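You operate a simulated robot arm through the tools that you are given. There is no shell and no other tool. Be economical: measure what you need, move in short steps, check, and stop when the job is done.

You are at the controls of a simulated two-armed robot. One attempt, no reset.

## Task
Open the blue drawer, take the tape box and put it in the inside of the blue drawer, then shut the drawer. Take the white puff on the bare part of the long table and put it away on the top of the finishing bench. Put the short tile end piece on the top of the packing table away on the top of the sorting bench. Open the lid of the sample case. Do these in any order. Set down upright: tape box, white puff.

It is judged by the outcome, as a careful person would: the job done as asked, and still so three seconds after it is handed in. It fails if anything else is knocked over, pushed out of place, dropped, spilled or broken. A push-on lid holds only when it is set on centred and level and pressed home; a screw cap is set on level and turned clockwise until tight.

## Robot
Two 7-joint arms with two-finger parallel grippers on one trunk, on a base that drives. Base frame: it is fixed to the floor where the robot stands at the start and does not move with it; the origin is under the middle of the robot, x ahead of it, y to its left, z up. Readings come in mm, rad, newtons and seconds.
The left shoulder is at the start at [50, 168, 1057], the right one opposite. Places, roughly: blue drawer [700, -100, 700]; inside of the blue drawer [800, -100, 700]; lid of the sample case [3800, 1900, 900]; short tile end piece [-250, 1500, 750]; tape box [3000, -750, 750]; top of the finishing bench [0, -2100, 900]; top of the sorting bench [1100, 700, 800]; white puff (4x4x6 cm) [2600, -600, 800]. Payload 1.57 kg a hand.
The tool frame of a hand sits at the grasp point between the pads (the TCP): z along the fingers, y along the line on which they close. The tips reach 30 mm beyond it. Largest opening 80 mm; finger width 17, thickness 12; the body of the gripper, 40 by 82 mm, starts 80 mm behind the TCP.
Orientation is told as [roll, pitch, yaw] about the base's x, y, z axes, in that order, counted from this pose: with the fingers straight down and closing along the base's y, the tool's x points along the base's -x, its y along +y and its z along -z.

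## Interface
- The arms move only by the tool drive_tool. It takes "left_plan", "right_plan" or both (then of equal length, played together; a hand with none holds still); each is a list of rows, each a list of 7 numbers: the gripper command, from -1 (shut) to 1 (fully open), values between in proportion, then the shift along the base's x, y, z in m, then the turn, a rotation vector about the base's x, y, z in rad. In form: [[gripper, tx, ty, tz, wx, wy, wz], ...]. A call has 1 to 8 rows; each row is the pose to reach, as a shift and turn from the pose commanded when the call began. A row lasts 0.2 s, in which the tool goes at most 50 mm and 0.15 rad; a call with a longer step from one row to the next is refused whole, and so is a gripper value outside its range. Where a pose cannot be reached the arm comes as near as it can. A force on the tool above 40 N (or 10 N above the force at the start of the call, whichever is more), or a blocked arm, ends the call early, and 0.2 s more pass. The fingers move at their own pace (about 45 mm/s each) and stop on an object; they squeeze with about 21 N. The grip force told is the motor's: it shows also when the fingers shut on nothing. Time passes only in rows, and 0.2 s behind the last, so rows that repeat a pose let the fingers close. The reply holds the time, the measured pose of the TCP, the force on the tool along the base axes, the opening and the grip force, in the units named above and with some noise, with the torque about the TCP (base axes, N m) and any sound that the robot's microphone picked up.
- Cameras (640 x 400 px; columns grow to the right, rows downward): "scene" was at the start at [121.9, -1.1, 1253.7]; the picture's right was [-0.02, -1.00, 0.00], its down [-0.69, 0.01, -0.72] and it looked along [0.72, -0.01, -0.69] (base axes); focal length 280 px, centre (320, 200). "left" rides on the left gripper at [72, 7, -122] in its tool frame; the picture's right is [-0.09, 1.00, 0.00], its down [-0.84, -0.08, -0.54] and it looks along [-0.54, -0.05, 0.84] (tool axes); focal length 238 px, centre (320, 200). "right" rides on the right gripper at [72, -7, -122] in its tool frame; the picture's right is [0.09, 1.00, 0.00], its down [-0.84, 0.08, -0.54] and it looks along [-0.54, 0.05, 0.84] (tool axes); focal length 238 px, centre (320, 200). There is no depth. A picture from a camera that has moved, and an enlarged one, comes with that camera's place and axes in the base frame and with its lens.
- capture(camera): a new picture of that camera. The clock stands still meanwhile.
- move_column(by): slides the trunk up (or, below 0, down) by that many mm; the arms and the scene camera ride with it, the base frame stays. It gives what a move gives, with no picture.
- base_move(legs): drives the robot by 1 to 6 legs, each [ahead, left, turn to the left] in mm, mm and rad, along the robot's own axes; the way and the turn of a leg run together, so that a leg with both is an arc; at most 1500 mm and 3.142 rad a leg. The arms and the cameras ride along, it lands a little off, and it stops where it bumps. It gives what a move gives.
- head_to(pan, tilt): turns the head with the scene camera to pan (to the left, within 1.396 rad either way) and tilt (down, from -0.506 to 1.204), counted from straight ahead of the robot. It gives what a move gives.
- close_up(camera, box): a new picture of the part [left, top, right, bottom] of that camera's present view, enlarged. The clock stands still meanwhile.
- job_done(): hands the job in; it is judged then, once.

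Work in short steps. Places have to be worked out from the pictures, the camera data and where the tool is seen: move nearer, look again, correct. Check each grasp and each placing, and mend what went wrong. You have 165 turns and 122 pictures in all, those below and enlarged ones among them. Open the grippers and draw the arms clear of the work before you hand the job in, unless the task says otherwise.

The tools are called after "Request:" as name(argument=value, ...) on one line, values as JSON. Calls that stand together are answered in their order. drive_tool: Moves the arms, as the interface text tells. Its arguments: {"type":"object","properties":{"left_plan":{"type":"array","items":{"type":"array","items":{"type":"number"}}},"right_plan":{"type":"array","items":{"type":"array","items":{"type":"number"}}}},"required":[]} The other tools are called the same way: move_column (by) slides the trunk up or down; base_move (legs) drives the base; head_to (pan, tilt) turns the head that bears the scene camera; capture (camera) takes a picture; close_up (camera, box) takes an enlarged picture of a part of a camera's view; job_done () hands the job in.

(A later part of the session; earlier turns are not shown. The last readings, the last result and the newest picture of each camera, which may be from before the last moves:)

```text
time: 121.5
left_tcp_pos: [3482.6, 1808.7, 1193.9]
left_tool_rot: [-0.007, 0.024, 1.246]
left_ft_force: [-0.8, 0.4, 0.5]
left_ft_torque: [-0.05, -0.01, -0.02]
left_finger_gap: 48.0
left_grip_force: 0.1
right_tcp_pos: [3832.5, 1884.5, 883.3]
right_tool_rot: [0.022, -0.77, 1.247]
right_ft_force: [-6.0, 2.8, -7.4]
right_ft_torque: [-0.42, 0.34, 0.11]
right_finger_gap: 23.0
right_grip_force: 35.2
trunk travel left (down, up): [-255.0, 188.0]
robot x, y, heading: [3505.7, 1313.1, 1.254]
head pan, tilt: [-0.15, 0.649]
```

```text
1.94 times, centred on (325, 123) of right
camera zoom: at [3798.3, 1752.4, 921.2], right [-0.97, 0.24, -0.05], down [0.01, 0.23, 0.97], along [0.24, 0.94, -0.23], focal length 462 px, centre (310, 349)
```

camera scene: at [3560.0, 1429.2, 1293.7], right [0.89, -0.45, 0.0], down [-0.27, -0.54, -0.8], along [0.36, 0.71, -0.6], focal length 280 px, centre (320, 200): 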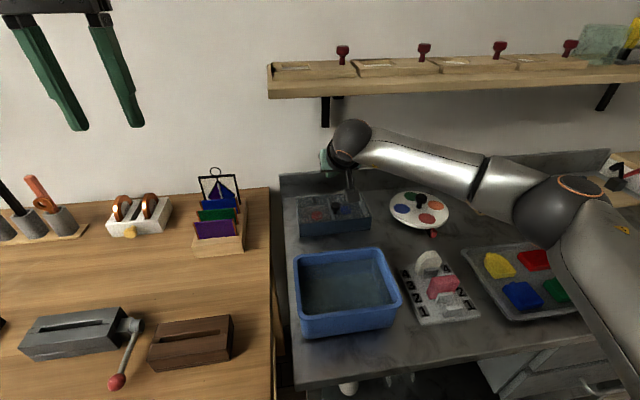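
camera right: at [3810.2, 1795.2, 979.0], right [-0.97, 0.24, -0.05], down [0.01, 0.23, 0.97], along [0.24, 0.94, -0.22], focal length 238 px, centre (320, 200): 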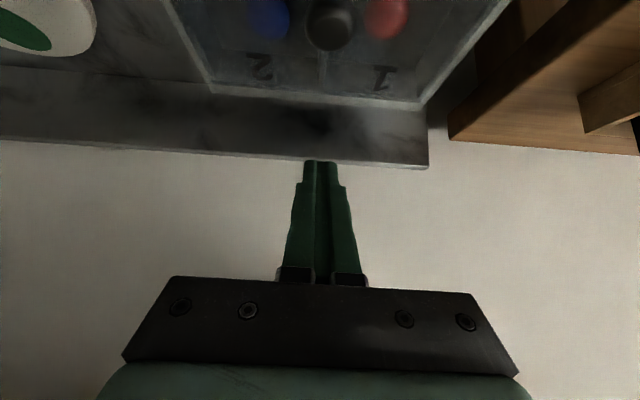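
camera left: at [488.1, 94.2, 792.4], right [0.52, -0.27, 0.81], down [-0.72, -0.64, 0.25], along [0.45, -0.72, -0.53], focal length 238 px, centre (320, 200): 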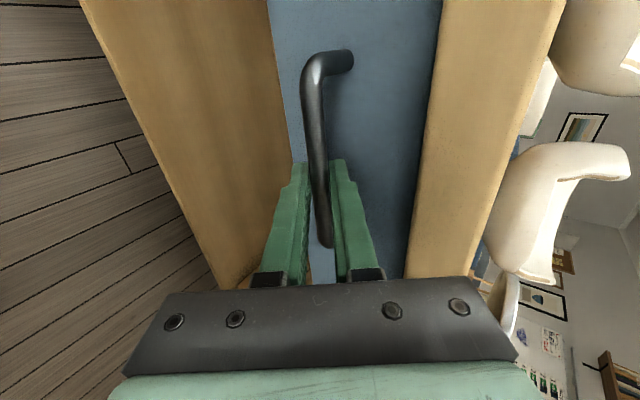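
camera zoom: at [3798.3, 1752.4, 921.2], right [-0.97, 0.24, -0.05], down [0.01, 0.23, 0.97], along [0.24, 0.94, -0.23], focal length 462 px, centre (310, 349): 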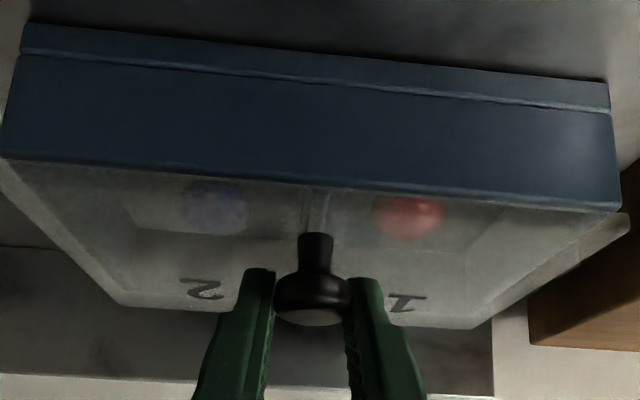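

Gripped again (23 mm); the reading shows the lid resisting. I lift slowly, 3 mm per row.

Request:
drive_tool(right_plan=[[-1, 0, 0.0005, 0.003, 0, 0, 0], [-1, 0.0003, 0.001, 0.006, 0, 0, 0], [-1, 0.0005, 0.0018, 0.009, 0, 0, 0], [-1, 0.0005, 0.0018, 0.009, 0, 0, 0]])

Request:
close_up(camera="right", box=[160, 20, 490, 226])

```text
time: 122.5
left_tcp_pos: [3485.7, 1809.3, 1194.5]
left_tool_rot: [-0.007, 0.022, 1.247]
left_ft_force: [1.4, 1.2, 0.3]
left_ft_torque: [0.0, -0.02, 0.02]
left_finger_gap: 47.9
left_grip_force: 0.1
right_tcp_pos: [3833.9, 1888.1, 893.2]
right_tool_rot: [0.024, -0.773, 1.246]
right_ft_force: [-3.9, 7.4, -10.8]
right_ft_torque: [-0.52, 0.24, 0.0]
right_finger_gap: 21.8
right_grip_force: 35.1
trunk travel left (down, up): [-255.0, 188.0]
robot x, y, heading: [3510.7, 1314.8, 1.251]
head pan, tilt: [-0.15, 0.649]
```

```text
1.94 times, centred on (325, 123) of right
camera zoom: at [3799.2, 1755.7, 931.3], right [-0.97, 0.24, -0.05], down [0.01, 0.23, 0.97], along [0.24, 0.94, -0.22], focal length 462 px, centre (310, 349)
```

zoom: 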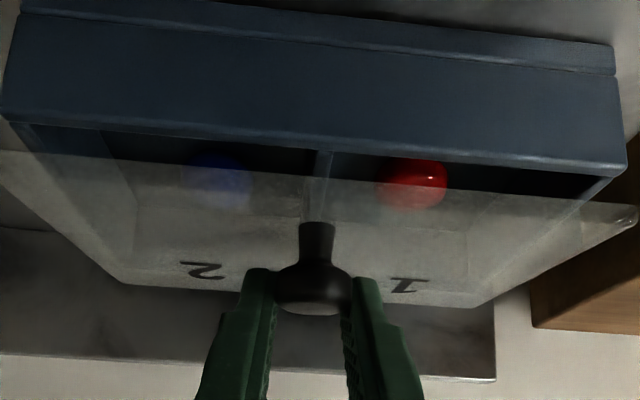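

The lid is lifting, hinged at the back as expected, but the pads are slowly creeping up the knob; the sideways force says to move more forward. I continue the arc with more forward motion.

Request:
drive_tool(right_plan=[[-1, 0.001, 0.003, 0.003, 0, 0, 0], [-1, 0.0016, 0.005, 0.007, 0, 0, 0], [-1, 0.0023, 0.007, 0.011, 0, 0, 0], [-1, 0.003, 0.009, 0.015, 0, 0, 0], [-1, 0.0038, 0.0115, 0.019, 0, 0, 0], [-1, 0.0046, 0.014, 0.023, 0, 0, 0]])

Request:
close_up(camera="right", box=[160, 20, 490, 226])

```text
time: 123.9
left_tcp_pos: [3484.9, 1808.0, 1195.5]
left_tool_rot: [-0.006, 0.021, 1.247]
left_ft_force: [0.4, 0.2, 0.7]
left_ft_torque: [0.01, -0.03, 0.03]
left_finger_gap: 47.9
left_grip_force: 0.1
right_tcp_pos: [3839.7, 1900.6, 919.9]
right_tool_rot: [0.025, -0.778, 1.243]
right_ft_force: [-1.3, -0.3, 1.1]
right_ft_torque: [-0.03, 0.01, 0.01]
right_finger_gap: 0.1
right_grip_force: 21.2
trunk travel left (down, up): [-255.0, 188.0]
robot x, y, heading: [3507.9, 1315.0, 1.253]
head pan, tilt: [-0.15, 0.649]
```

```text
1.94 times, centred on (325, 123) of right
camera zoom: at [3804.9, 1768.5, 956.1], right [-0.97, 0.24, -0.05], down [0.01, 0.22, 0.97], along [0.24, 0.94, -0.22], focal length 462 px, centre (310, 349)
```

zoom: 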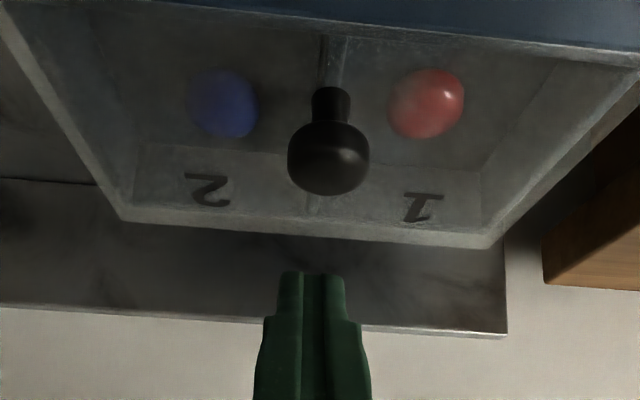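

Slipped again at about 11 N: the knob was near the edge of the tilted pads. I'll use a nearly vertical grip (17° tilt) for full pad overlap, and then rotate the hand along with the lid.

Request:
drive_tool(right_plan=[[0.3, -0.004, -0.01, 0.015, -0.111, 0.037, 0], [0.3, -0.008, -0.02, 0.025, -0.223, 0.074, 0], [0.3, -0.011, -0.026, 0.025, -0.334, 0.111, 0], [0.3, -0.013, -0.026, 0.025, -0.446, 0.148, 0], [0.3, -0.013, -0.026, 0.025, -0.446, 0.148, 0]])

Request:
capture(camera="right")

```text
time: 125.1
left_tcp_pos: [3484.3, 1807.6, 1196.1]
left_tool_rot: [-0.006, 0.019, 1.246]
left_ft_force: [0.7, -0.3, 0.1]
left_ft_torque: [-0.02, 0.03, -0.04]
left_finger_gap: 48.1
left_grip_force: 0.0
right_tcp_pos: [3824.8, 1874.9, 943.9]
right_tool_rot: [0.022, -0.304, 1.249]
right_ft_force: [0.0, -0.3, -0.6]
right_ft_torque: [0.0, -0.04, 0.01]
right_finger_gap: 52.0
right_grip_force: 0.1
trunk travel left (down, up): [-255.0, 188.0]
robot x, y, heading: [3507.8, 1313.0, 1.256]
head pan, tilt: [-0.15, 0.649]
```

```text
67 pictures are left
camera right: at [3800.4, 1772.9, 1038.2], right [-0.97, 0.23, -0.01], down [0.14, 0.62, 0.77], along [0.18, 0.75, -0.64], focal length 238 px, centre (320, 200)
```

right: 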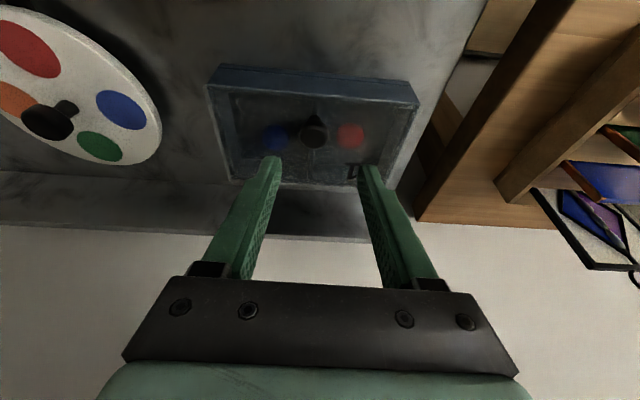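

Knob seen at (3834, 1892). I descend onto it and close.

Request:
drive_tool(right_plan=[[0.3, 0.003, 0.005, -0.025, 0, 0, 0], [0.3, 0.006, 0.01, -0.045, 0, 0, 0], [0.3, 0.008, 0.0135, -0.054, 0, 0, 0], [0.3, 0.008, 0.0135, -0.059, 0, 0, 0], [0.3, 0.008, 0.0135, -0.059, 0, 0, 0]])

Request:
drive_tool(right_plan=[[-1, 0, 0, 0, 0, 0, 0], [-1, 0.0, 0, 0, 0, 0, 0], [-1, 0.0, 0, 0, 0, 0, 0], [-1, 0, 0, 0, 0, 0, 0]])

Request:
close_up(camera="right", box=[160, 20, 490, 226])

```text
time: 126.3
left_tcp_pos: [3483.7, 1807.8, 1195.4]
left_tool_rot: [-0.006, 0.02, 1.246]
left_ft_force: [-0.4, 0.7, 0.2]
left_ft_torque: [-0.01, 0.02, -0.01]
left_finger_gap: 47.9
left_grip_force: 0.0
right_tcp_pos: [3833.0, 1888.3, 885.6]
right_tool_rot: [0.023, -0.306, 1.248]
right_ft_force: [-0.2, 0.6, 0.1]
right_ft_torque: [-0.05, 0.01, 0.01]
right_finger_gap: 51.8
right_grip_force: 0.0
trunk travel left (down, up): [-255.0, 188.0]
robot x, y, heading: [3508.8, 1312.5, 1.25]
head pan, tilt: [-0.15, 0.649]
```

```text
time: 127.3
left_tcp_pos: [3484.7, 1807.8, 1195.0]
left_tool_rot: [-0.006, 0.021, 1.247]
left_ft_force: [0.5, 0.2, 0.1]
left_ft_torque: [0.0, 0.01, 0.0]
left_finger_gap: 47.7
left_grip_force: 0.0
right_tcp_pos: [3834.0, 1887.6, 885.2]
right_tool_rot: [0.024, -0.305, 1.245]
right_ft_force: [1.5, -1.2, -0.7]
right_ft_torque: [-0.03, 0.01, -0.02]
right_finger_gap: 22.9
right_grip_force: 33.9
trunk travel left (down, up): [-255.0, 188.0]
robot x, y, heading: [3513.0, 1313.7, 1.253]
head pan, tilt: [-0.15, 0.649]
```

```text
1.94 times, centred on (325, 123) of right
camera zoom: at [3809.1, 1785.5, 980.3], right [-0.97, 0.23, -0.01], down [0.14, 0.62, 0.77], along [0.18, 0.75, -0.64], focal length 462 px, centre (310, 349)
```

zoom: 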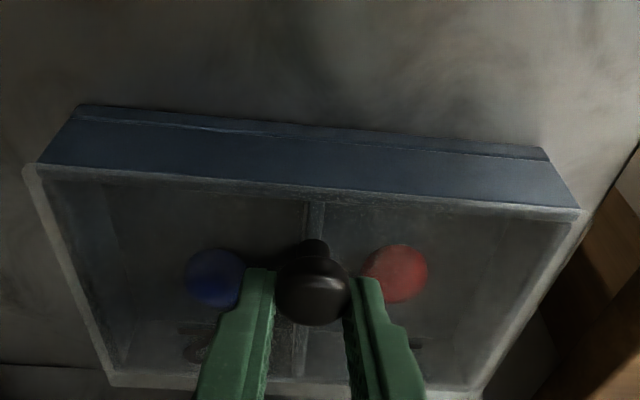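

Solid pinch (22.9 mm) without load. Now I rotate hand and lid together about the hinge, 2.5° per row.

Request:
drive_tool(right_plan=[[-1, 0.0005, 0.0015, 0.0044, 0.0414, -0.01375, 0], [-1, 0.0011, 0.0032, 0.0088, 0.0828, -0.0275, 0], [-1, 0.0017, 0.0051, 0.0131, 0.1242, -0.0413, 0], [-1, 0.0024, 0.0072, 0.0172, 0.1656, -0.055, 0], [-1, 0.0032, 0.0095, 0.0213, 0.207, -0.0688, 0], [-1, 0.0039, 0.0119, 0.0253, 0.2484, -0.0825, 0], [-1, 0.0048, 0.0144, 0.0292, 0.2898, -0.0963, 0], [-1, 0.0057, 0.0172, 0.0329, 0.3312, -0.11, 0]])

Request:
close_up(camera="right", box=[160, 20, 490, 226])

```text
time: 129.1
left_tcp_pos: [3485.8, 1808.9, 1195.0]
left_tool_rot: [-0.006, 0.021, 1.246]
left_ft_force: [0.1, -0.3, -0.5]
left_ft_torque: [0.01, -0.01, -0.03]
left_finger_gap: 48.0
left_grip_force: 0.0
right_tcp_pos: [3838.7, 1905.1, 917.9]
right_tool_rot: [0.024, -0.655, 1.246]
right_ft_force: [0.4, -0.4, 0.0]
right_ft_torque: [-0.02, -0.01, 0.01]
right_finger_gap: 0.1
right_grip_force: 20.8
trunk travel left (down, up): [-255.0, 188.0]
robot x, y, heading: [3510.6, 1314.7, 1.253]
head pan, tilt: [-0.15, 0.649]
```

```text
1.94 times, centred on (325, 123) of right
camera zoom: at [3806.5, 1778.2, 970.5], right [-0.97, 0.23, -0.04], down [0.04, 0.34, 0.94], along [0.23, 0.91, -0.34], focal length 462 px, centre (310, 349)
```

zoom: 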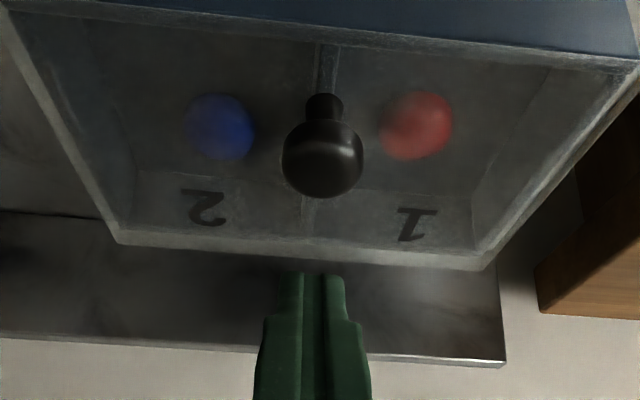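

Slipped again; the earlier force reading (knob drawn forward while lifting) suggests the hinge is lower than I assumed, so my arc loaded the knob radially. I re-grip a little lower and follow a corrected arc in small steps, watching force.

Request:
drive_tool(right_plan=[[0.3, -0.004, -0.012, 0.02, -0.111, 0.037, 0], [0.3, -0.008, -0.025, 0.03, -0.222, 0.074, 0], [0.3, -0.012, -0.03, 0.027, -0.332, 0.11, 0], [0.3, -0.009, -0.025, 0.005, -0.332, 0.11, 0], [0.3, -0.006, -0.02, -0.02, -0.332, 0.11, 0], [0.3, -0.005, -0.017, -0.03, -0.332, 0.11, 0], [0.3, -0.005, -0.017, -0.036, -0.332, 0.11, 0], [0.3, -0.005, -0.017, -0.036, -0.332, 0.11, 0]])

Request:
drive_tool(right_plan=[[-1, 0, 0, 0, 0, 0, 0], [-1, 0.0, 0, 0, 0, 0, 0], [-1, 0.0, 0, 0, 0, 0, 0], [-1, 0, 0, 0, 0, 0, 0], [-1, 0.0004, 0.0011, 0.0022, 0.0207, -0.0069, 0], [-1, 0.0007, 0.0021, 0.0044, 0.0414, -0.0138, 0], [-1, 0.001, 0.0032, 0.0066, 0.0621, -0.0206, 0], [-1, 0.0014, 0.0043, 0.0087, 0.0828, -0.0275, 0]])

```text
time: 130.9
left_tcp_pos: [3484.5, 1806.4, 1196.7]
left_tool_rot: [-0.007, 0.019, 1.244]
left_ft_force: [0.8, -0.6, 0.6]
left_ft_torque: [0.0, -0.04, -0.02]
left_finger_gap: 48.0
left_grip_force: 0.1
right_tcp_pos: [3833.0, 1888.6, 884.2]
right_tool_rot: [0.022, -0.309, 1.248]
right_ft_force: [-0.1, -0.7, 10.8]
right_ft_torque: [-0.06, -0.25, -0.01]
right_finger_gap: 51.4
right_grip_force: 0.1
trunk travel left (down, up): [-255.0, 188.0]
robot x, y, heading: [3507.9, 1314.1, 1.251]
head pan, tilt: [-0.15, 0.649]
```

```text
time: 132.7
left_tcp_pos: [3485.4, 1808.6, 1195.9]
left_tool_rot: [-0.006, 0.021, 1.246]
left_ft_force: [0.0, 0.2, 0.4]
left_ft_torque: [0.01, -0.01, -0.02]
left_finger_gap: 48.1
left_grip_force: 0.2
right_tcp_pos: [3835.3, 1891.6, 887.9]
right_tool_rot: [0.021, -0.388, 1.247]
right_ft_force: [-1.6, -10.6, -5.4]
right_ft_torque: [-0.79, 0.23, 0.03]
right_finger_gap: 22.8
right_grip_force: 35.2
trunk travel left (down, up): [-255.0, 188.0]
robot x, y, heading: [3508.5, 1313.5, 1.252]
head pan, tilt: [-0.15, 0.649]
```

Now some backward force shows instead. I check the lid in the wrist camera.

Request:
close_up(camera="right", box=[160, 20, 490, 226])

```text
1.94 times, centred on (325, 123) of right
camera zoom: at [3807.8, 1781.4, 974.2], right [-0.97, 0.23, -0.02], down [0.12, 0.56, 0.82], along [0.19, 0.8, -0.57], focal length 462 px, centre (310, 349)
```

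zoom: 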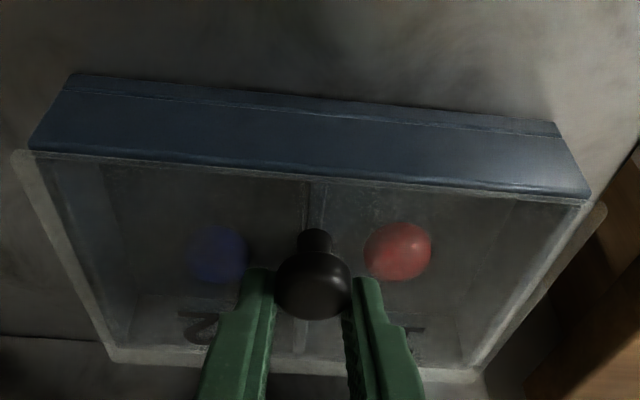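

The lid is up a few millimetres. I continue straight up slightly, easing back 1 mm, without further rotation.

Request:
drive_tool(right_plan=[[-1, -0.0004, -0.0012, 0.0015, 0, 0, 0], [-1, -0.0004, -0.0012, 0.003, 0, 0, 0], [-1, -0.0004, -0.0012, 0.0045, 0, 0, 0], [-1, -0.0004, -0.001, 0.006, 0, 0, 0], [-1, -0.0004, -0.001, 0.006, 0, 0, 0]])

```text
time: 133.9
left_tcp_pos: [3486.4, 1811.8, 1193.3]
left_tool_rot: [-0.008, 0.027, 1.247]
left_ft_force: [-0.2, 0.4, -0.4]
left_ft_torque: [-0.01, 0.0, 0.05]
left_finger_gap: 47.8
left_grip_force: 0.0
right_tcp_pos: [3834.6, 1894.5, 894.3]
right_tool_rot: [0.022, -0.393, 1.246]
right_ft_force: [5.2, 26.8, -13.7]
right_ft_torque: [0.2, -0.17, -0.09]
right_finger_gap: 18.4
right_grip_force: 33.1
trunk travel left (down, up): [-255.0, 188.0]
robot x, y, heading: [3508.9, 1310.5, 1.255]
head pan, tilt: [-0.15, 0.649]
```

The radial direction is stiff and the pinch keeps slipping. Better: turn the hand so its fingers close vertically (as on the drawer handle), with one thin fingertip under the knob's head. I release, retreat up, and rotate the wrist.

Request:
drive_tool(right_plan=[[0.3, 0, 0, 0, 0, 0, 0], [0.3, -0.003, -0.008, 0.03, 0, 0, 0], [0.3, -0.008, -0.024, 0.07, 0, 0, 0], [0.3, -0.016, -0.047, 0.11, 0.0595, 0.0698, -0.1162], [0.3, -0.016, -0.047, 0.13, 0.119, 0.1396, -0.2324], [0.3, -0.016, -0.047, 0.14, 0.1785, 0.2094, -0.3486], [0.3, -0.016, -0.047, 0.14, 0.238, 0.2792, -0.4648], [0.3, -0.016, -0.047, 0.14, 0.2975, 0.349, -0.581]])

Request:
drive_tool(right_plan=[[0.3, 0, 0, 0, 0.0595, 0.0698, -0.1162], [0.3, 0, 0, 0, 0.119, 0.1396, -0.2324], [0.3, 0, 0, 0, 0.1785, 0.2094, -0.3486], [0.3, 0, 0, 0, 0.238, 0.2792, -0.4648], [0.3, 0, 0, 0, 0.2975, 0.349, -0.581], [0.3, 0, 0, 0, 0.357, 0.4188, -0.6972], [0.3, 0, 0, 0, 0.357, 0.4188, -0.6972]])

Request:
capture(camera="right")

Request:
capture(camera="scene")

```text
time: 135.7
left_tcp_pos: [3485.4, 1808.4, 1196.6]
left_tool_rot: [-0.008, 0.022, 1.246]
left_ft_force: [0.1, -0.6, 0.4]
left_ft_torque: [-0.01, 0.04, -0.02]
left_finger_gap: 48.0
left_grip_force: 0.0
right_tcp_pos: [3818.6, 1845.3, 1036.2]
right_tool_rot: [0.515, -0.387, 0.465]
right_ft_force: [-0.8, -0.1, 0.6]
right_ft_torque: [0.02, -0.01, 0.0]
right_finger_gap: 51.6
right_grip_force: 0.0
trunk travel left (down, up): [-255.0, 188.0]
robot x, y, heading: [3509.1, 1312.4, 1.251]
head pan, tilt: [-0.15, 0.649]
```

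```text
time: 137.3
left_tcp_pos: [3484.4, 1808.9, 1195.0]
left_tool_rot: [-0.006, 0.021, 1.248]
left_ft_force: [1.5, 0.7, -0.8]
left_ft_torque: [0.0, 0.02, -0.02]
left_finger_gap: 48.3
left_grip_force: 0.0
right_tcp_pos: [3817.8, 1843.3, 1035.0]
right_tool_rot: [0.895, 0.002, -0.325]
right_ft_force: [-0.7, 0.0, 0.0]
right_ft_torque: [-0.01, -0.02, 0.02]
right_finger_gap: 51.9
right_grip_force: 0.1
trunk travel left (down, up): [-255.0, 188.0]
robot x, y, heading: [3505.8, 1310.9, 1.255]
head pan, tilt: [-0.15, 0.649]
```

```text
63 pictures are left
camera right: at [3719.0, 1773.4, 1107.2], right [0.11, 0.62, 0.78], down [0.67, -0.62, 0.4], along [0.73, 0.48, -0.49], focal length 238 px, centre (320, 200)
```

right: 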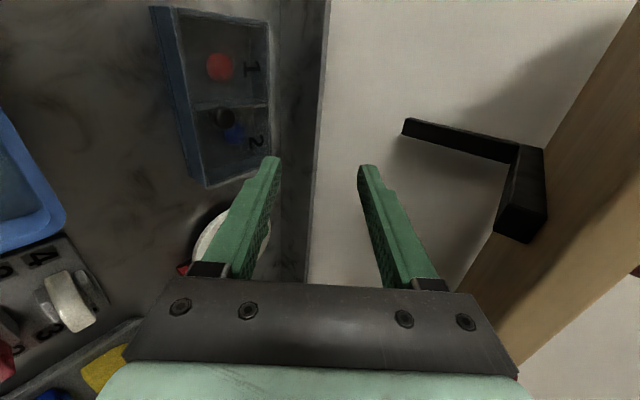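

```text
62 pictures are left
camera scene: at [3559.9, 1429.1, 1293.7], right [0.89, -0.45, 0.0], down [-0.27, -0.54, -0.8], along [0.36, 0.71, -0.6], focal length 280 px, centre (320, 200)
```

scene: 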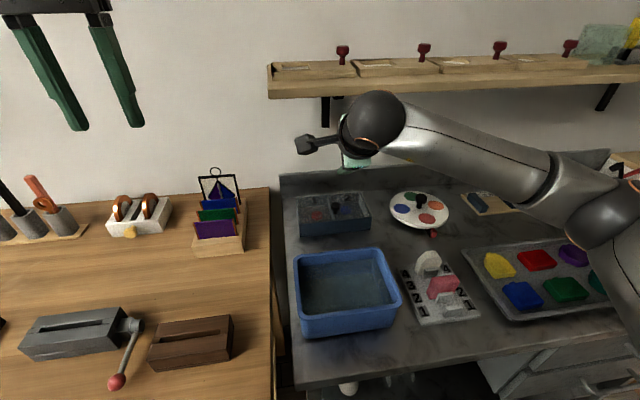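

The wrist turned fine and the case hasn't moved. I steepen the tilt to ~55° below horizontal and move to a pre-grasp 60 mm from the knob.

Request:
drive_tool(right_plan=[[-0.1, 0, 0, -0.03, -0.1235, 0.041, 0], [-0.1, 0.001, 0.002, -0.065, -0.247, 0.082, 0], [-0.1, 0.002, 0.005, -0.09, -0.247, 0.082, 0], [-0.1, 0.002, 0.005, -0.09, -0.247, 0.082, 0]])

Request:
capture(camera="right")

```text
time: 138.3
left_tcp_pos: [3484.6, 1808.5, 1195.3]
left_tool_rot: [-0.007, 0.02, 1.246]
left_ft_force: [-0.7, 0.5, 0.3]
left_ft_torque: [0.03, 0.02, -0.01]
left_finger_gap: 48.1
left_grip_force: 0.0
right_tcp_pos: [3821.6, 1849.9, 945.8]
right_tool_rot: [0.635, 0.0, -0.327]
right_ft_force: [-0.2, -0.2, -0.4]
right_ft_torque: [-0.02, 0.0, -0.02]
right_finger_gap: 36.3
right_grip_force: 0.0
trunk travel left (down, up): [-255.0, 188.0]
robot x, y, heading: [3511.1, 1314.3, 1.255]
head pan, tilt: [-0.15, 0.649]
```

```text
61 pictures are left
camera right: at [3728.5, 1799.7, 1039.5], right [0.17, 0.79, 0.59], down [0.71, -0.51, 0.48], along [0.68, 0.34, -0.65], focal length 238 px, centre (320, 200)
```

right: 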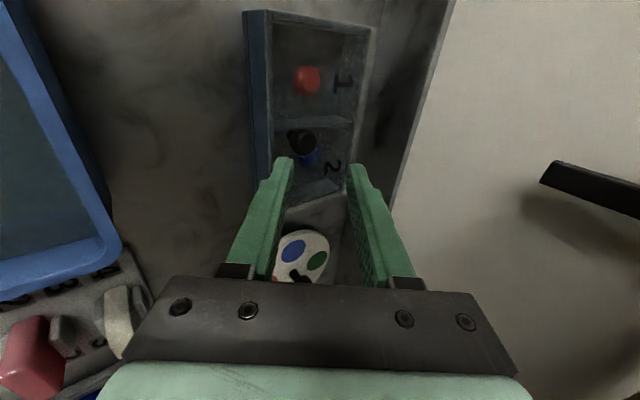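

Knob estimate refined to ≈ (3833, 1889, 868). I advance most of the way and check alignment.

Request:
drive_tool(right_plan=[[-0.1, 0.003, 0.01, -0.02, 0, 0, 0], [-0.1, 0.0055, 0.019, -0.038, 0, 0, 0], [-0.1, 0.0055, 0.019, -0.038, 0, 0, 0]])

Request:
close_up(camera="right", box=[200, 30, 440, 200])

```text
time: 139.1
left_tcp_pos: [3483.9, 1809.3, 1195.2]
left_tool_rot: [-0.009, 0.021, 1.246]
left_ft_force: [-0.6, 0.8, -0.1]
left_ft_torque: [0.01, 0.0, 0.03]
left_finger_gap: 48.1
left_grip_force: 0.0
right_tcp_pos: [3827.3, 1868.3, 906.7]
right_tool_rot: [0.636, 0.0, -0.326]
right_ft_force: [-0.2, -0.2, 0.8]
right_ft_torque: [0.02, 0.03, 0.02]
right_finger_gap: 36.1
right_grip_force: 0.0
trunk travel left (down, up): [-255.0, 188.0]
robot x, y, heading: [3511.6, 1313.1, 1.258]
head pan, tilt: [-0.15, 0.649]
```

```text
2.35 times, centred on (320, 115) of right
camera zoom: at [3733.9, 1817.3, 1001.3], right [0.17, 0.79, 0.59], down [0.71, -0.51, 0.48], along [0.68, 0.34, -0.65], focal length 561 px, centre (320, 400)
```

zoom: 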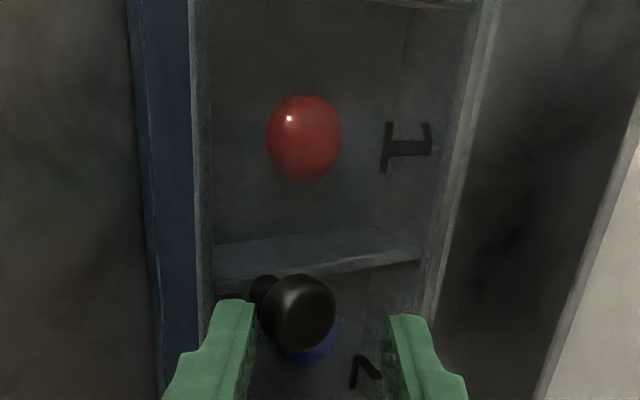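

The knob is between the fingers, nearer the lower one as planned. I advance the final 16 mm and close.

Request:
drive_tool(right_plan=[[-0.1, 0.0015, 0.0035, -0.0075, 0, 0, 0], [-0.1, 0.003, 0.007, -0.0148, 0, 0, 0], [-0.1, 0.003, 0.007, -0.0148, 0, 0, 0], [-1, 0.003, 0.007, -0.0148, 0, 0, 0], [-1, 0.003, 0.007, -0.0148, 0, 0, 0], [-1, 0.003, 0.007, -0.0148, 0, 0, 0]])

Request:
close_up(camera="right", box=[200, 30, 440, 200])

```text
time: 140.5
left_tcp_pos: [3484.3, 1805.7, 1196.4]
left_tool_rot: [-0.008, 0.021, 1.246]
left_ft_force: [0.9, 0.2, -0.4]
left_ft_torque: [0.02, -0.04, 0.02]
left_finger_gap: 47.8
left_grip_force: 0.0
right_tcp_pos: [3829.1, 1871.0, 891.8]
right_tool_rot: [0.627, -0.002, -0.325]
right_ft_force: [-7.3, -29.0, -0.3]
right_ft_torque: [-1.19, 0.17, -0.01]
right_finger_gap: 23.0
right_grip_force: 33.1
trunk travel left (down, up): [-255.0, 188.0]
robot x, y, heading: [3506.9, 1317.2, 1.247]
head pan, tilt: [-0.15, 0.649]
```

```text
2.35 times, centred on (320, 115) of right
camera zoom: at [3736.0, 1821.4, 987.2], right [0.17, 0.79, 0.59], down [0.71, -0.51, 0.49], along [0.68, 0.33, -0.65], focal length 561 px, centre (320, 400)
```

zoom: 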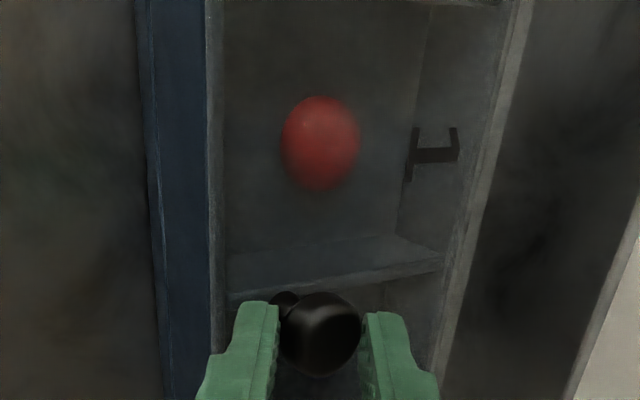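

Gripped with the lower finger under the head's front. I rotate up in 2.5° steps to about 10° and read the forces.

Request:
drive_tool(right_plan=[[-1, 0.0002, 0.0005, 0.0047, 0.0413, -0.014, 0], [-1, 0.0006, 0.0019, 0.0092, 0.0826, -0.028, 0], [-1, 0.0014, 0.0043, 0.0137, 0.1239, -0.042, 0], [-1, 0.0026, 0.0076, 0.018, 0.1652, -0.056, 0]])

Request:
close_up(camera="right", box=[200, 30, 440, 200])

```text
time: 141.1
left_tcp_pos: [3484.5, 1804.7, 1197.5]
left_tool_rot: [-0.004, 0.019, 1.247]
left_ft_force: [-0.4, 0.6, -0.5]
left_ft_torque: [-0.02, 0.01, 0.04]
left_finger_gap: 48.0
left_grip_force: 0.0
right_tcp_pos: [3827.8, 1871.4, 899.5]
right_tool_rot: [0.689, -0.002, -0.327]
right_ft_force: [-4.3, -21.8, 5.0]
right_ft_torque: [-0.54, 0.12, -0.13]
right_finger_gap: 21.1
right_grip_force: 34.0
trunk travel left (down, up): [-255.0, 188.0]
robot x, y, heading: [3506.4, 1312.9, 1.252]
head pan, tilt: [-0.15, 0.649]
stopped in row 2 (right hand): the force on the tool passed its limit (the readings are from after the stop); the commanded pose is now the measured one
```

```text
2.35 times, centred on (320, 115) of right
camera zoom: at [3733.6, 1815.0, 990.1], right [0.16, 0.76, 0.63], down [0.7, -0.54, 0.47], along [0.7, 0.37, -0.62], focal length 561 px, centre (320, 400)
```

zoom: 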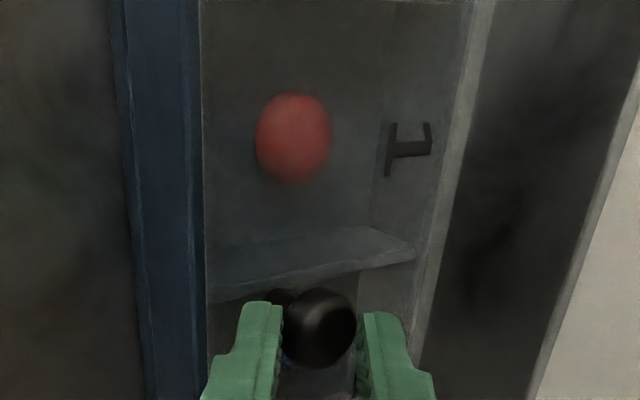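

The fingers slid up the knob again, so the knob is a poor handle for my pads. The clear lid seems to overhang the box a little in front; I'll instead pry there: retreat, close the fingers, and bring the closed tips just in front of and below the lid's front edge.

Request:
drive_tool(right_plan=[[0, 0, 0, 0, 0, 0, 0], [0, -0.005, -0.015, 0.02, 0, 0, 0], [0, -0.012, -0.04, 0.03, 0.057, -0.019, 0], [-0.5, -0.022, -0.07, 0.025, 0.114, -0.038, 0], [-1, -0.03, -0.095, 0.01, 0.171, -0.057, 0], [-1, -0.03, -0.095, 0.0, 0.171, -0.057, 0]])

Request:
drive_tool(right_plan=[[-1, 0.006, 0.02, -0.02, 0, 0, 0], [-1, 0.012, 0.037, -0.037, 0, 0, 0], [-1, 0.012, 0.037, -0.037, 0, 0, 0]])

Request:
capture(camera="right")

```text
time: 142.5
left_tcp_pos: [3485.4, 1807.3, 1195.4]
left_tool_rot: [-0.006, 0.021, 1.248]
left_ft_force: [-0.2, 0.2, -0.6]
left_ft_torque: [0.0, -0.01, 0.0]
left_finger_gap: 47.9
left_grip_force: 0.1
right_tcp_pos: [3798.8, 1779.0, 899.1]
right_tool_rot: [0.874, 0.002, -0.326]
right_ft_force: [0.0, 0.6, -0.3]
right_ft_torque: [0.0, -0.02, 0.02]
right_finger_gap: 0.0
right_grip_force: 15.8
trunk travel left (down, up): [-255.0, 188.0]
robot x, y, heading: [3511.0, 1308.9, 1.252]
head pan, tilt: [-0.15, 0.649]
```

```text
time: 143.3
left_tcp_pos: [3485.2, 1807.2, 1197.2]
left_tool_rot: [-0.006, 0.02, 1.247]
left_ft_force: [0.2, -0.5, 0.6]
left_ft_torque: [-0.01, 0.01, 0.0]
left_finger_gap: 48.0
left_grip_force: 0.0
right_tcp_pos: [3811.8, 1815.8, 861.7]
right_tool_rot: [0.875, 0.001, -0.325]
right_ft_force: [-0.3, -0.2, -0.3]
right_ft_torque: [0.0, 0.01, 0.0]
right_finger_gap: 0.0
right_grip_force: 21.1
trunk travel left (down, up): [-255.0, 188.0]
robot x, y, heading: [3509.5, 1313.8, 1.254]
head pan, tilt: [-0.15, 0.649]
```

```text
57 pictures are left
camera right: at [3712.5, 1746.3, 935.3], right [0.12, 0.63, 0.76], down [0.68, -0.61, 0.41], along [0.73, 0.47, -0.5], focal length 238 px, centre (320, 200)
```

right: 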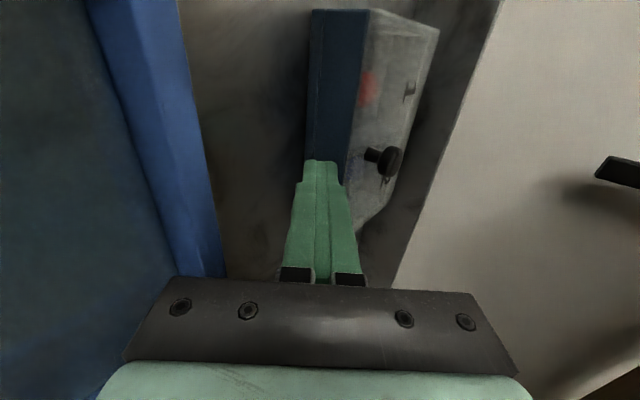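

Request:
close_up(camera="right", box=[270, 0, 450, 200])

```text
2.00 times, centred on (360, 100) of right
camera zoom: at [3712.5, 1746.3, 935.3], right [0.12, 0.63, 0.76], down [0.68, -0.61, 0.41], along [0.73, 0.47, -0.5], focal length 477 px, centre (240, 400)
```

zoom: 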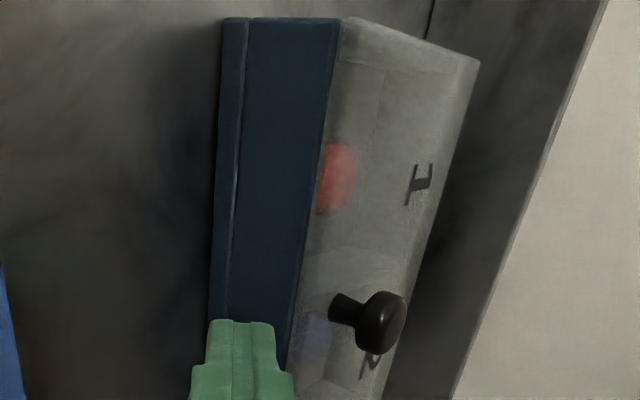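

I advance slowly at this height until the tips touch the box front just below the lid plate.

Request:
drive_tool(right_plan=[[-1, 0.0019, 0.0057, 0, 0, 0, 0], [-1, 0.0032, 0.0095, 0, 0, 0, 0], [-1, 0.0044, 0.0133, 0, 0, 0, 0], [-1, 0.0057, 0.017, 0, 0, 0, 0], [-1, 0.0069, 0.0209, 0, 0, 0, 0], [-1, 0.0082, 0.0247, 0, 0, 0, 0]])

Request:
close_up(camera="right", box=[270, 0, 450, 200])

```text
time: 144.8
left_tcp_pos: [3484.4, 1804.2, 1197.0]
left_tool_rot: [-0.007, 0.016, 1.246]
left_ft_force: [-0.1, 0.6, 0.8]
left_ft_torque: [-0.01, -0.02, 0.01]
left_finger_gap: 47.8
left_grip_force: 0.0
right_tcp_pos: [3816.5, 1833.2, 861.6]
right_tool_rot: [0.867, 0.0, -0.323]
right_ft_force: [-2.8, -18.6, 8.5]
right_ft_torque: [0.01, -0.07, -0.08]
right_finger_gap: 0.1
right_grip_force: 21.4
trunk travel left (down, up): [-255.0, 188.0]
robot x, y, heading: [3507.2, 1311.0, 1.252]
head pan, tilt: [-0.15, 0.649]
stopped in row 6 (right hand): the force on the tool passed its limit (the readings are from after the stop); the commanded pose is now the measured one
```

```text
2.00 times, centred on (360, 100) of right
camera zoom: at [3718.4, 1765.8, 935.5], right [0.12, 0.64, 0.76], down [0.68, -0.61, 0.41], along [0.73, 0.47, -0.51], focal length 477 px, centre (240, 400)
```

zoom: 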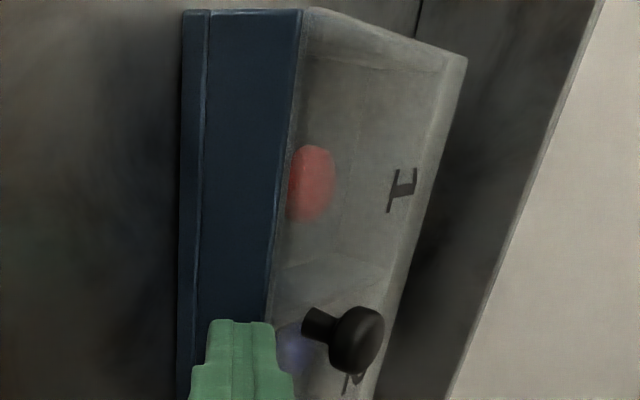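

Contact with the front face right at the lid line. I now raise the tips gently, keeping light forward pressure, and look whether the lid comes along.

Request:
drive_tool(right_plan=[[-1, 0, 0.0, 0.003, 0, 0, 0], [-1, 0, 0.0, 0.006, 0, 0, 0], [-1, 0, 0.0, 0.009, 0, 0, 0], [-1, 0, 0.0, 0.012, 0, 0, 0], [-1, 0, 0.0, 0.015, 0, 0, 0]])

Request:
close_up(camera="right", box=[270, 0, 450, 200])

```text
time: 146.1
left_tcp_pos: [3485.4, 1806.4, 1196.7]
left_tool_rot: [-0.007, 0.018, 1.247]
left_ft_force: [0.1, -1.7, -0.9]
left_ft_torque: [0.01, 0.0, 0.03]
left_finger_gap: 47.9
left_grip_force: 0.1
right_tcp_pos: [3818.5, 1836.7, 875.8]
right_tool_rot: [0.868, 0.0, -0.324]
right_ft_force: [-5.0, -20.7, 2.2]
right_ft_torque: [-0.17, 0.07, -0.06]
right_finger_gap: 0.0
right_grip_force: 20.7
trunk travel left (down, up): [-255.0, 188.0]
robot x, y, heading: [3506.7, 1315.4, 1.25]
head pan, tilt: [-0.15, 0.649]
```

```text
2.00 times, centred on (360, 100) of right
camera zoom: at [3718.7, 1767.1, 949.9], right [0.12, 0.64, 0.76], down [0.68, -0.61, 0.41], along [0.73, 0.47, -0.51], focal length 477 px, centre (240, 400)
```

zoom: 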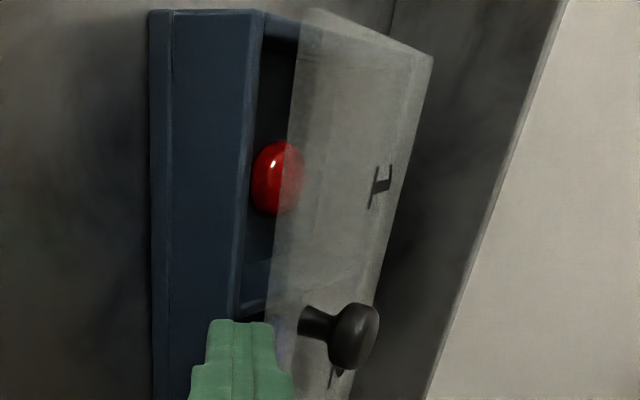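

The lid came up with the tips (about 14 mm). I keep raising along the edge's arc with steady forward pressure.

Request:
drive_tool(right_plan=[[-1, 0.0002, 0.0007, 0.004, 0, 0, 0], [-1, 0.0004, 0.0013, 0.008, 0, 0, 0], [-1, 0.0007, 0.002, 0.0125, 0, 0, 0], [-1, 0.0011, 0.0034, 0.018, 0, 0, 0], [-1, 0.0016, 0.0049, 0.0235, 0, 0, 0], [-1, 0.0022, 0.0065, 0.029, 0, 0, 0]])

Request:
close_up(camera="right", box=[240, 0, 450, 220])

```text
time: 147.4
left_tcp_pos: [3485.5, 1808.8, 1195.2]
left_tool_rot: [-0.008, 0.022, 1.249]
left_ft_force: [-0.2, 0.3, -0.6]
left_ft_torque: [-0.02, -0.02, 0.0]
left_finger_gap: 47.8
left_grip_force: 0.0
right_tcp_pos: [3820.3, 1843.5, 904.4]
right_tool_rot: [0.866, 0.0, -0.325]
right_ft_force: [-2.4, -2.7, 1.7]
right_ft_torque: [-0.03, 0.05, 0.07]
right_finger_gap: 0.2
right_grip_force: 21.2
trunk travel left (down, up): [-255.0, 188.0]
robot x, y, heading: [3504.4, 1314.3, 1.25]
head pan, tilt: [-0.15, 0.649]
```

```text
1.82 times, centred on (345, 110) of right
camera zoom: at [3721.1, 1774.8, 978.0], right [0.12, 0.64, 0.76], down [0.68, -0.61, 0.41], along [0.73, 0.47, -0.51], focal length 433 px, centre (274, 364)
```

zoom: 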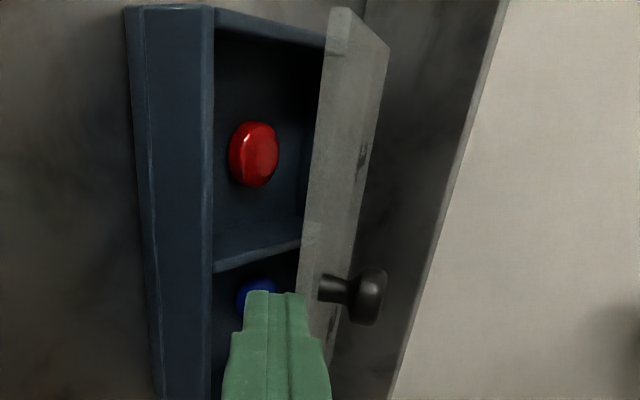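

The lid is now about 25–30° open with the tips getting under it. I push on forward and up along the arc.

Request:
drive_tool(right_plan=[[-1, 0.0019, 0.0057, 0.004, 0, 0, 0], [-1, 0.0044, 0.0133, 0.013, 0, 0, 0], [-1, 0.0072, 0.0218, 0.024, 0, 0, 0], [-1, 0.0104, 0.0313, 0.035, 0, 0, 0], [-1, 0.0135, 0.0408, 0.045, 0, 0, 0], [-1, 0.017, 0.0512, 0.054, 0, 0, 0]])

Request:
capture(camera="right")

```text
time: 148.8
left_tcp_pos: [3484.2, 1805.2, 1196.4]
left_tool_rot: [-0.008, 0.018, 1.245]
left_ft_force: [0.7, 0.9, 0.1]
left_ft_torque: [0.03, 0.04, 0.01]
left_finger_gap: 47.9
left_grip_force: 0.1
right_tcp_pos: [3836.1, 1894.7, 960.5]
right_tool_rot: [0.872, 0.002, -0.325]
right_ft_force: [0.3, -10.2, 18.3]
right_ft_torque: [0.41, -0.05, 0.0]
right_finger_gap: 0.1
right_grip_force: 21.3
trunk travel left (down, up): [-255.0, 188.0]
robot x, y, heading: [3503.4, 1313.6, 1.251]
head pan, tilt: [-0.15, 0.649]
```

```text
52 pictures are left
camera right: at [3737.6, 1825.3, 1034.5], right [0.12, 0.64, 0.76], down [0.68, -0.61, 0.41], along [0.73, 0.47, -0.5], focal length 238 px, centre (320, 200)
```

right: 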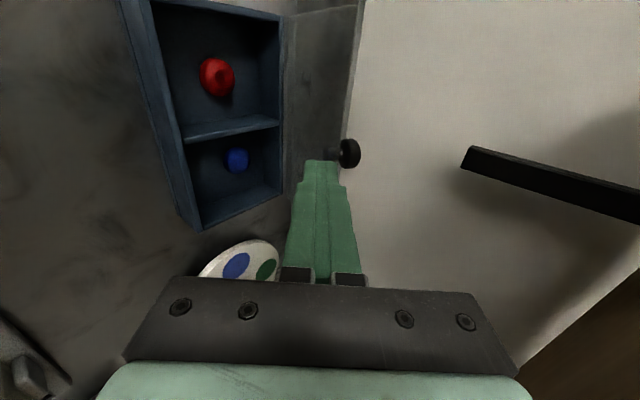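

The lid is well open (≈55–60°), pushed at its very edge. I drop the tips a little to sit on the underside and push forward past vertical.

Request:
drive_tool(right_plan=[[-1, 0.0, 0.0, -0.011, 0, 0, 0], [-1, 0.0, 0.0, -0.022, 0, 0, 0], [-1, 0.0047, 0.0142, -0.02, 0, 0, 0], [-1, 0.0095, 0.0285, -0.018, 0, 0, 0], [-1, 0.0142, 0.0427, -0.016, 0, 0, 0], [-1, 0.019, 0.057, -0.016, 0, 0, 0]])

Request:
capture(camera="right")

Request:
capture(camera="scene")

```text
time: 149.3
left_tcp_pos: [3485.5, 1806.1, 1195.1]
left_tool_rot: [-0.005, 0.02, 1.246]
left_ft_force: [-0.6, 0.0, 0.4]
left_ft_torque: [-0.01, -0.01, 0.02]
left_finger_gap: 48.0
left_grip_force: 0.0
right_tcp_pos: [3836.8, 1898.8, 961.7]
right_tool_rot: [0.898, 0.007, -0.324]
right_ft_force: [1.7, -9.6, 17.1]
right_ft_torque: [0.29, -0.14, -0.09]
right_finger_gap: 0.0
right_grip_force: 20.6
trunk travel left (down, up): [-255.0, 188.0]
robot x, y, heading: [3507.6, 1315.6, 1.244]
head pan, tilt: [-0.15, 0.649]
stopped in row 2 (right hand): the force on the tool passed its limit (the readings are from after the stop); the commanded pose is now the measured one
```

```text
51 pictures are left
camera right: at [3738.5, 1827.1, 1033.6], right [0.12, 0.62, 0.78], down [0.68, -0.62, 0.39], along [0.73, 0.48, -0.49], focal length 238 px, centre (320, 200)
```

right: 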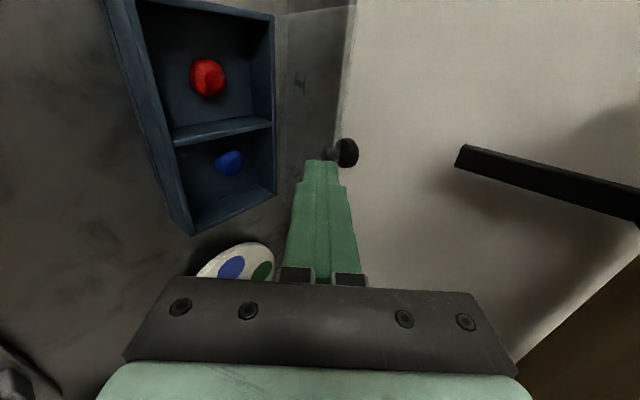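

```text
50 pictures are left
camera scene: at [3559.6, 1427.4, 1293.6], right [0.89, -0.45, 0.0], down [-0.27, -0.54, -0.8], along [0.36, 0.71, -0.6], focal length 280 px, centre (320, 200)
```

scene: 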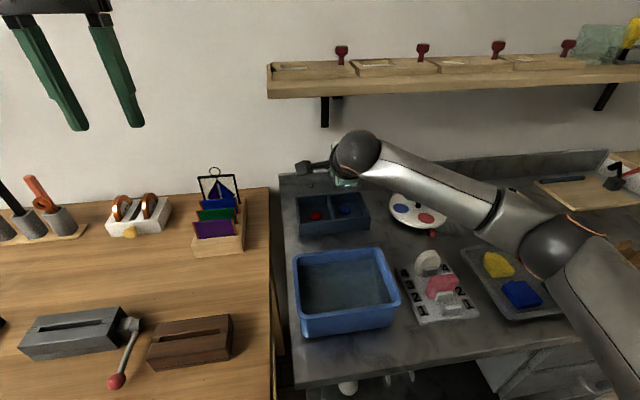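

Lowering was blocked: the tip may be sitting on the lid's edge. I zoom in.

Request:
close_up(camera="right", box=[230, 60, 430, 220])

Request:
close_up(camera="scene", box=[285, 130, 405, 240])

```text
2.50 times, centred on (330, 140) of right
camera zoom: at [3738.5, 1827.1, 1033.6], right [0.12, 0.62, 0.78], down [0.68, -0.62, 0.39], along [0.73, 0.48, -0.49], focal length 596 px, centre (295, 350)
```

zoom: 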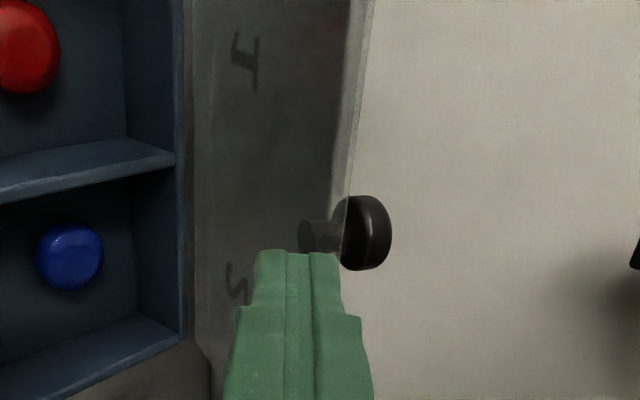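

```text
3.64 times, centred on (345, 185) of scene
camera zoom: at [3559.6, 1427.4, 1293.6], right [0.89, -0.45, 0.0], down [-0.27, -0.54, -0.8], along [0.36, 0.71, -0.6], focal length 1020 px, centre (229, 254)
```

zoom: 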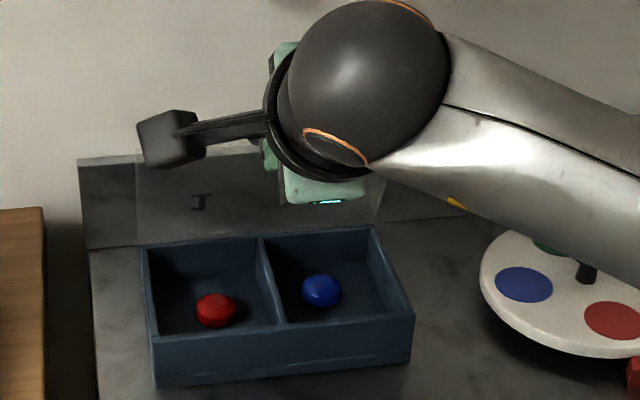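

Geometry puts the lid at about 60–65°, with force mostly along the plate. I try pushing forward and slightly up to open it more.

Request:
drive_tool(right_plan=[[-1, 0.0015, 0.0045, 0.004, 0, 0, 0], [-1, 0.003, 0.009, 0.007, 0, 0, 0], [-1, 0.005, 0.015, 0.01, 0, 0, 0], [-1, 0.007, 0.021, 0.013, 0, 0, 0], [-1, 0.009, 0.027, 0.015, 0, 0, 0]])

Request:
close_up(camera="right", box=[230, 60, 430, 220])

```text
time: 150.5
left_tcp_pos: [3484.9, 1805.4, 1196.5]
left_tool_rot: [-0.007, 0.019, 1.245]
left_ft_force: [0.1, 0.2, -1.1]
left_ft_torque: [-0.02, 0.0, -0.02]
left_finger_gap: 48.0
left_grip_force: 0.0
right_tcp_pos: [3846.3, 1923.7, 969.1]
right_tool_rot: [0.884, 0.005, -0.325]
right_ft_force: [0.7, -2.6, 10.5]
right_ft_torque: [0.32, -0.06, -0.04]
right_finger_gap: 0.0
right_grip_force: 21.0
trunk travel left (down, up): [-255.0, 188.0]
robot x, y, heading: [3509.7, 1312.2, 1.254]
head pan, tilt: [-0.15, 0.649]
```

```text
2.50 times, centred on (330, 140) of right
camera zoom: at [3746.7, 1854.1, 1043.1], right [0.12, 0.63, 0.77], down [0.68, -0.62, 0.4], along [0.73, 0.47, -0.5], focal length 596 px, centre (295, 350)
```

zoom: 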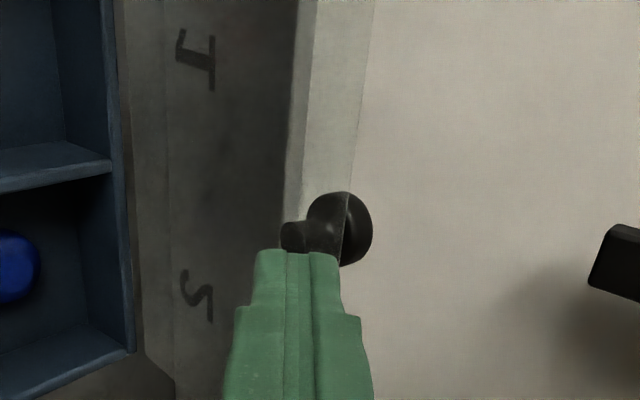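

It keeps opening (≈75°). I continue forward past vertical.

Request:
drive_tool(right_plan=[[-1, 0.003, 0.009, 0.003, 0, 0, 0], [-1, 0.006, 0.018, 0.004, 0, 0, 0], [-1, 0.009, 0.027, 0.004, 0, 0, 0], [-1, 0.012, 0.036, 0.003, 0, 0, 0], [-1, 0.015, 0.045, 0.002, 0, 0, 0]])

Request:
close_up(camera="right", box=[200, 20, 430, 220])

```text
time: 151.7
left_tcp_pos: [3485.2, 1807.9, 1194.2]
left_tool_rot: [-0.009, 0.021, 1.246]
left_ft_force: [-0.2, 0.8, 0.2]
left_ft_torque: [0.01, 0.0, 0.0]
left_finger_gap: 48.2
left_grip_force: 0.0
right_tcp_pos: [3862.8, 1970.7, 972.2]
right_tool_rot: [0.884, 0.002, -0.326]
right_ft_force: [-0.4, 1.4, -0.5]
right_ft_torque: [0.0, 0.0, -0.01]
right_finger_gap: 0.0
right_grip_force: 20.9
trunk travel left (down, up): [-255.0, 188.0]
robot x, y, heading: [3505.9, 1312.7, 1.252]
head pan, tilt: [-0.15, 0.649]
```

```text
2.00 times, centred on (315, 120) of right
camera zoom: at [3763.3, 1899.8, 1044.3], right [0.12, 0.63, 0.77], down [0.68, -0.62, 0.4], along [0.73, 0.47, -0.5], focal length 477 px, centre (330, 360)
```

zoom: 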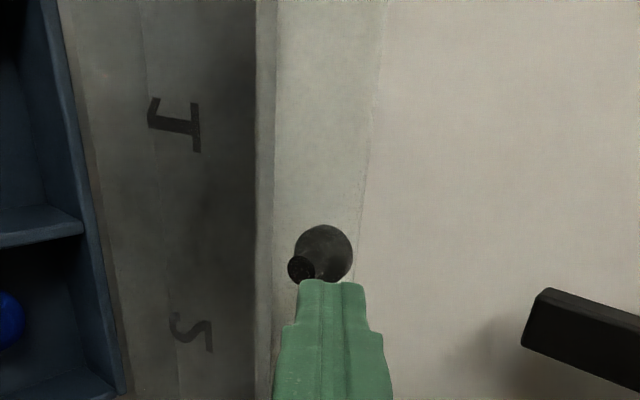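

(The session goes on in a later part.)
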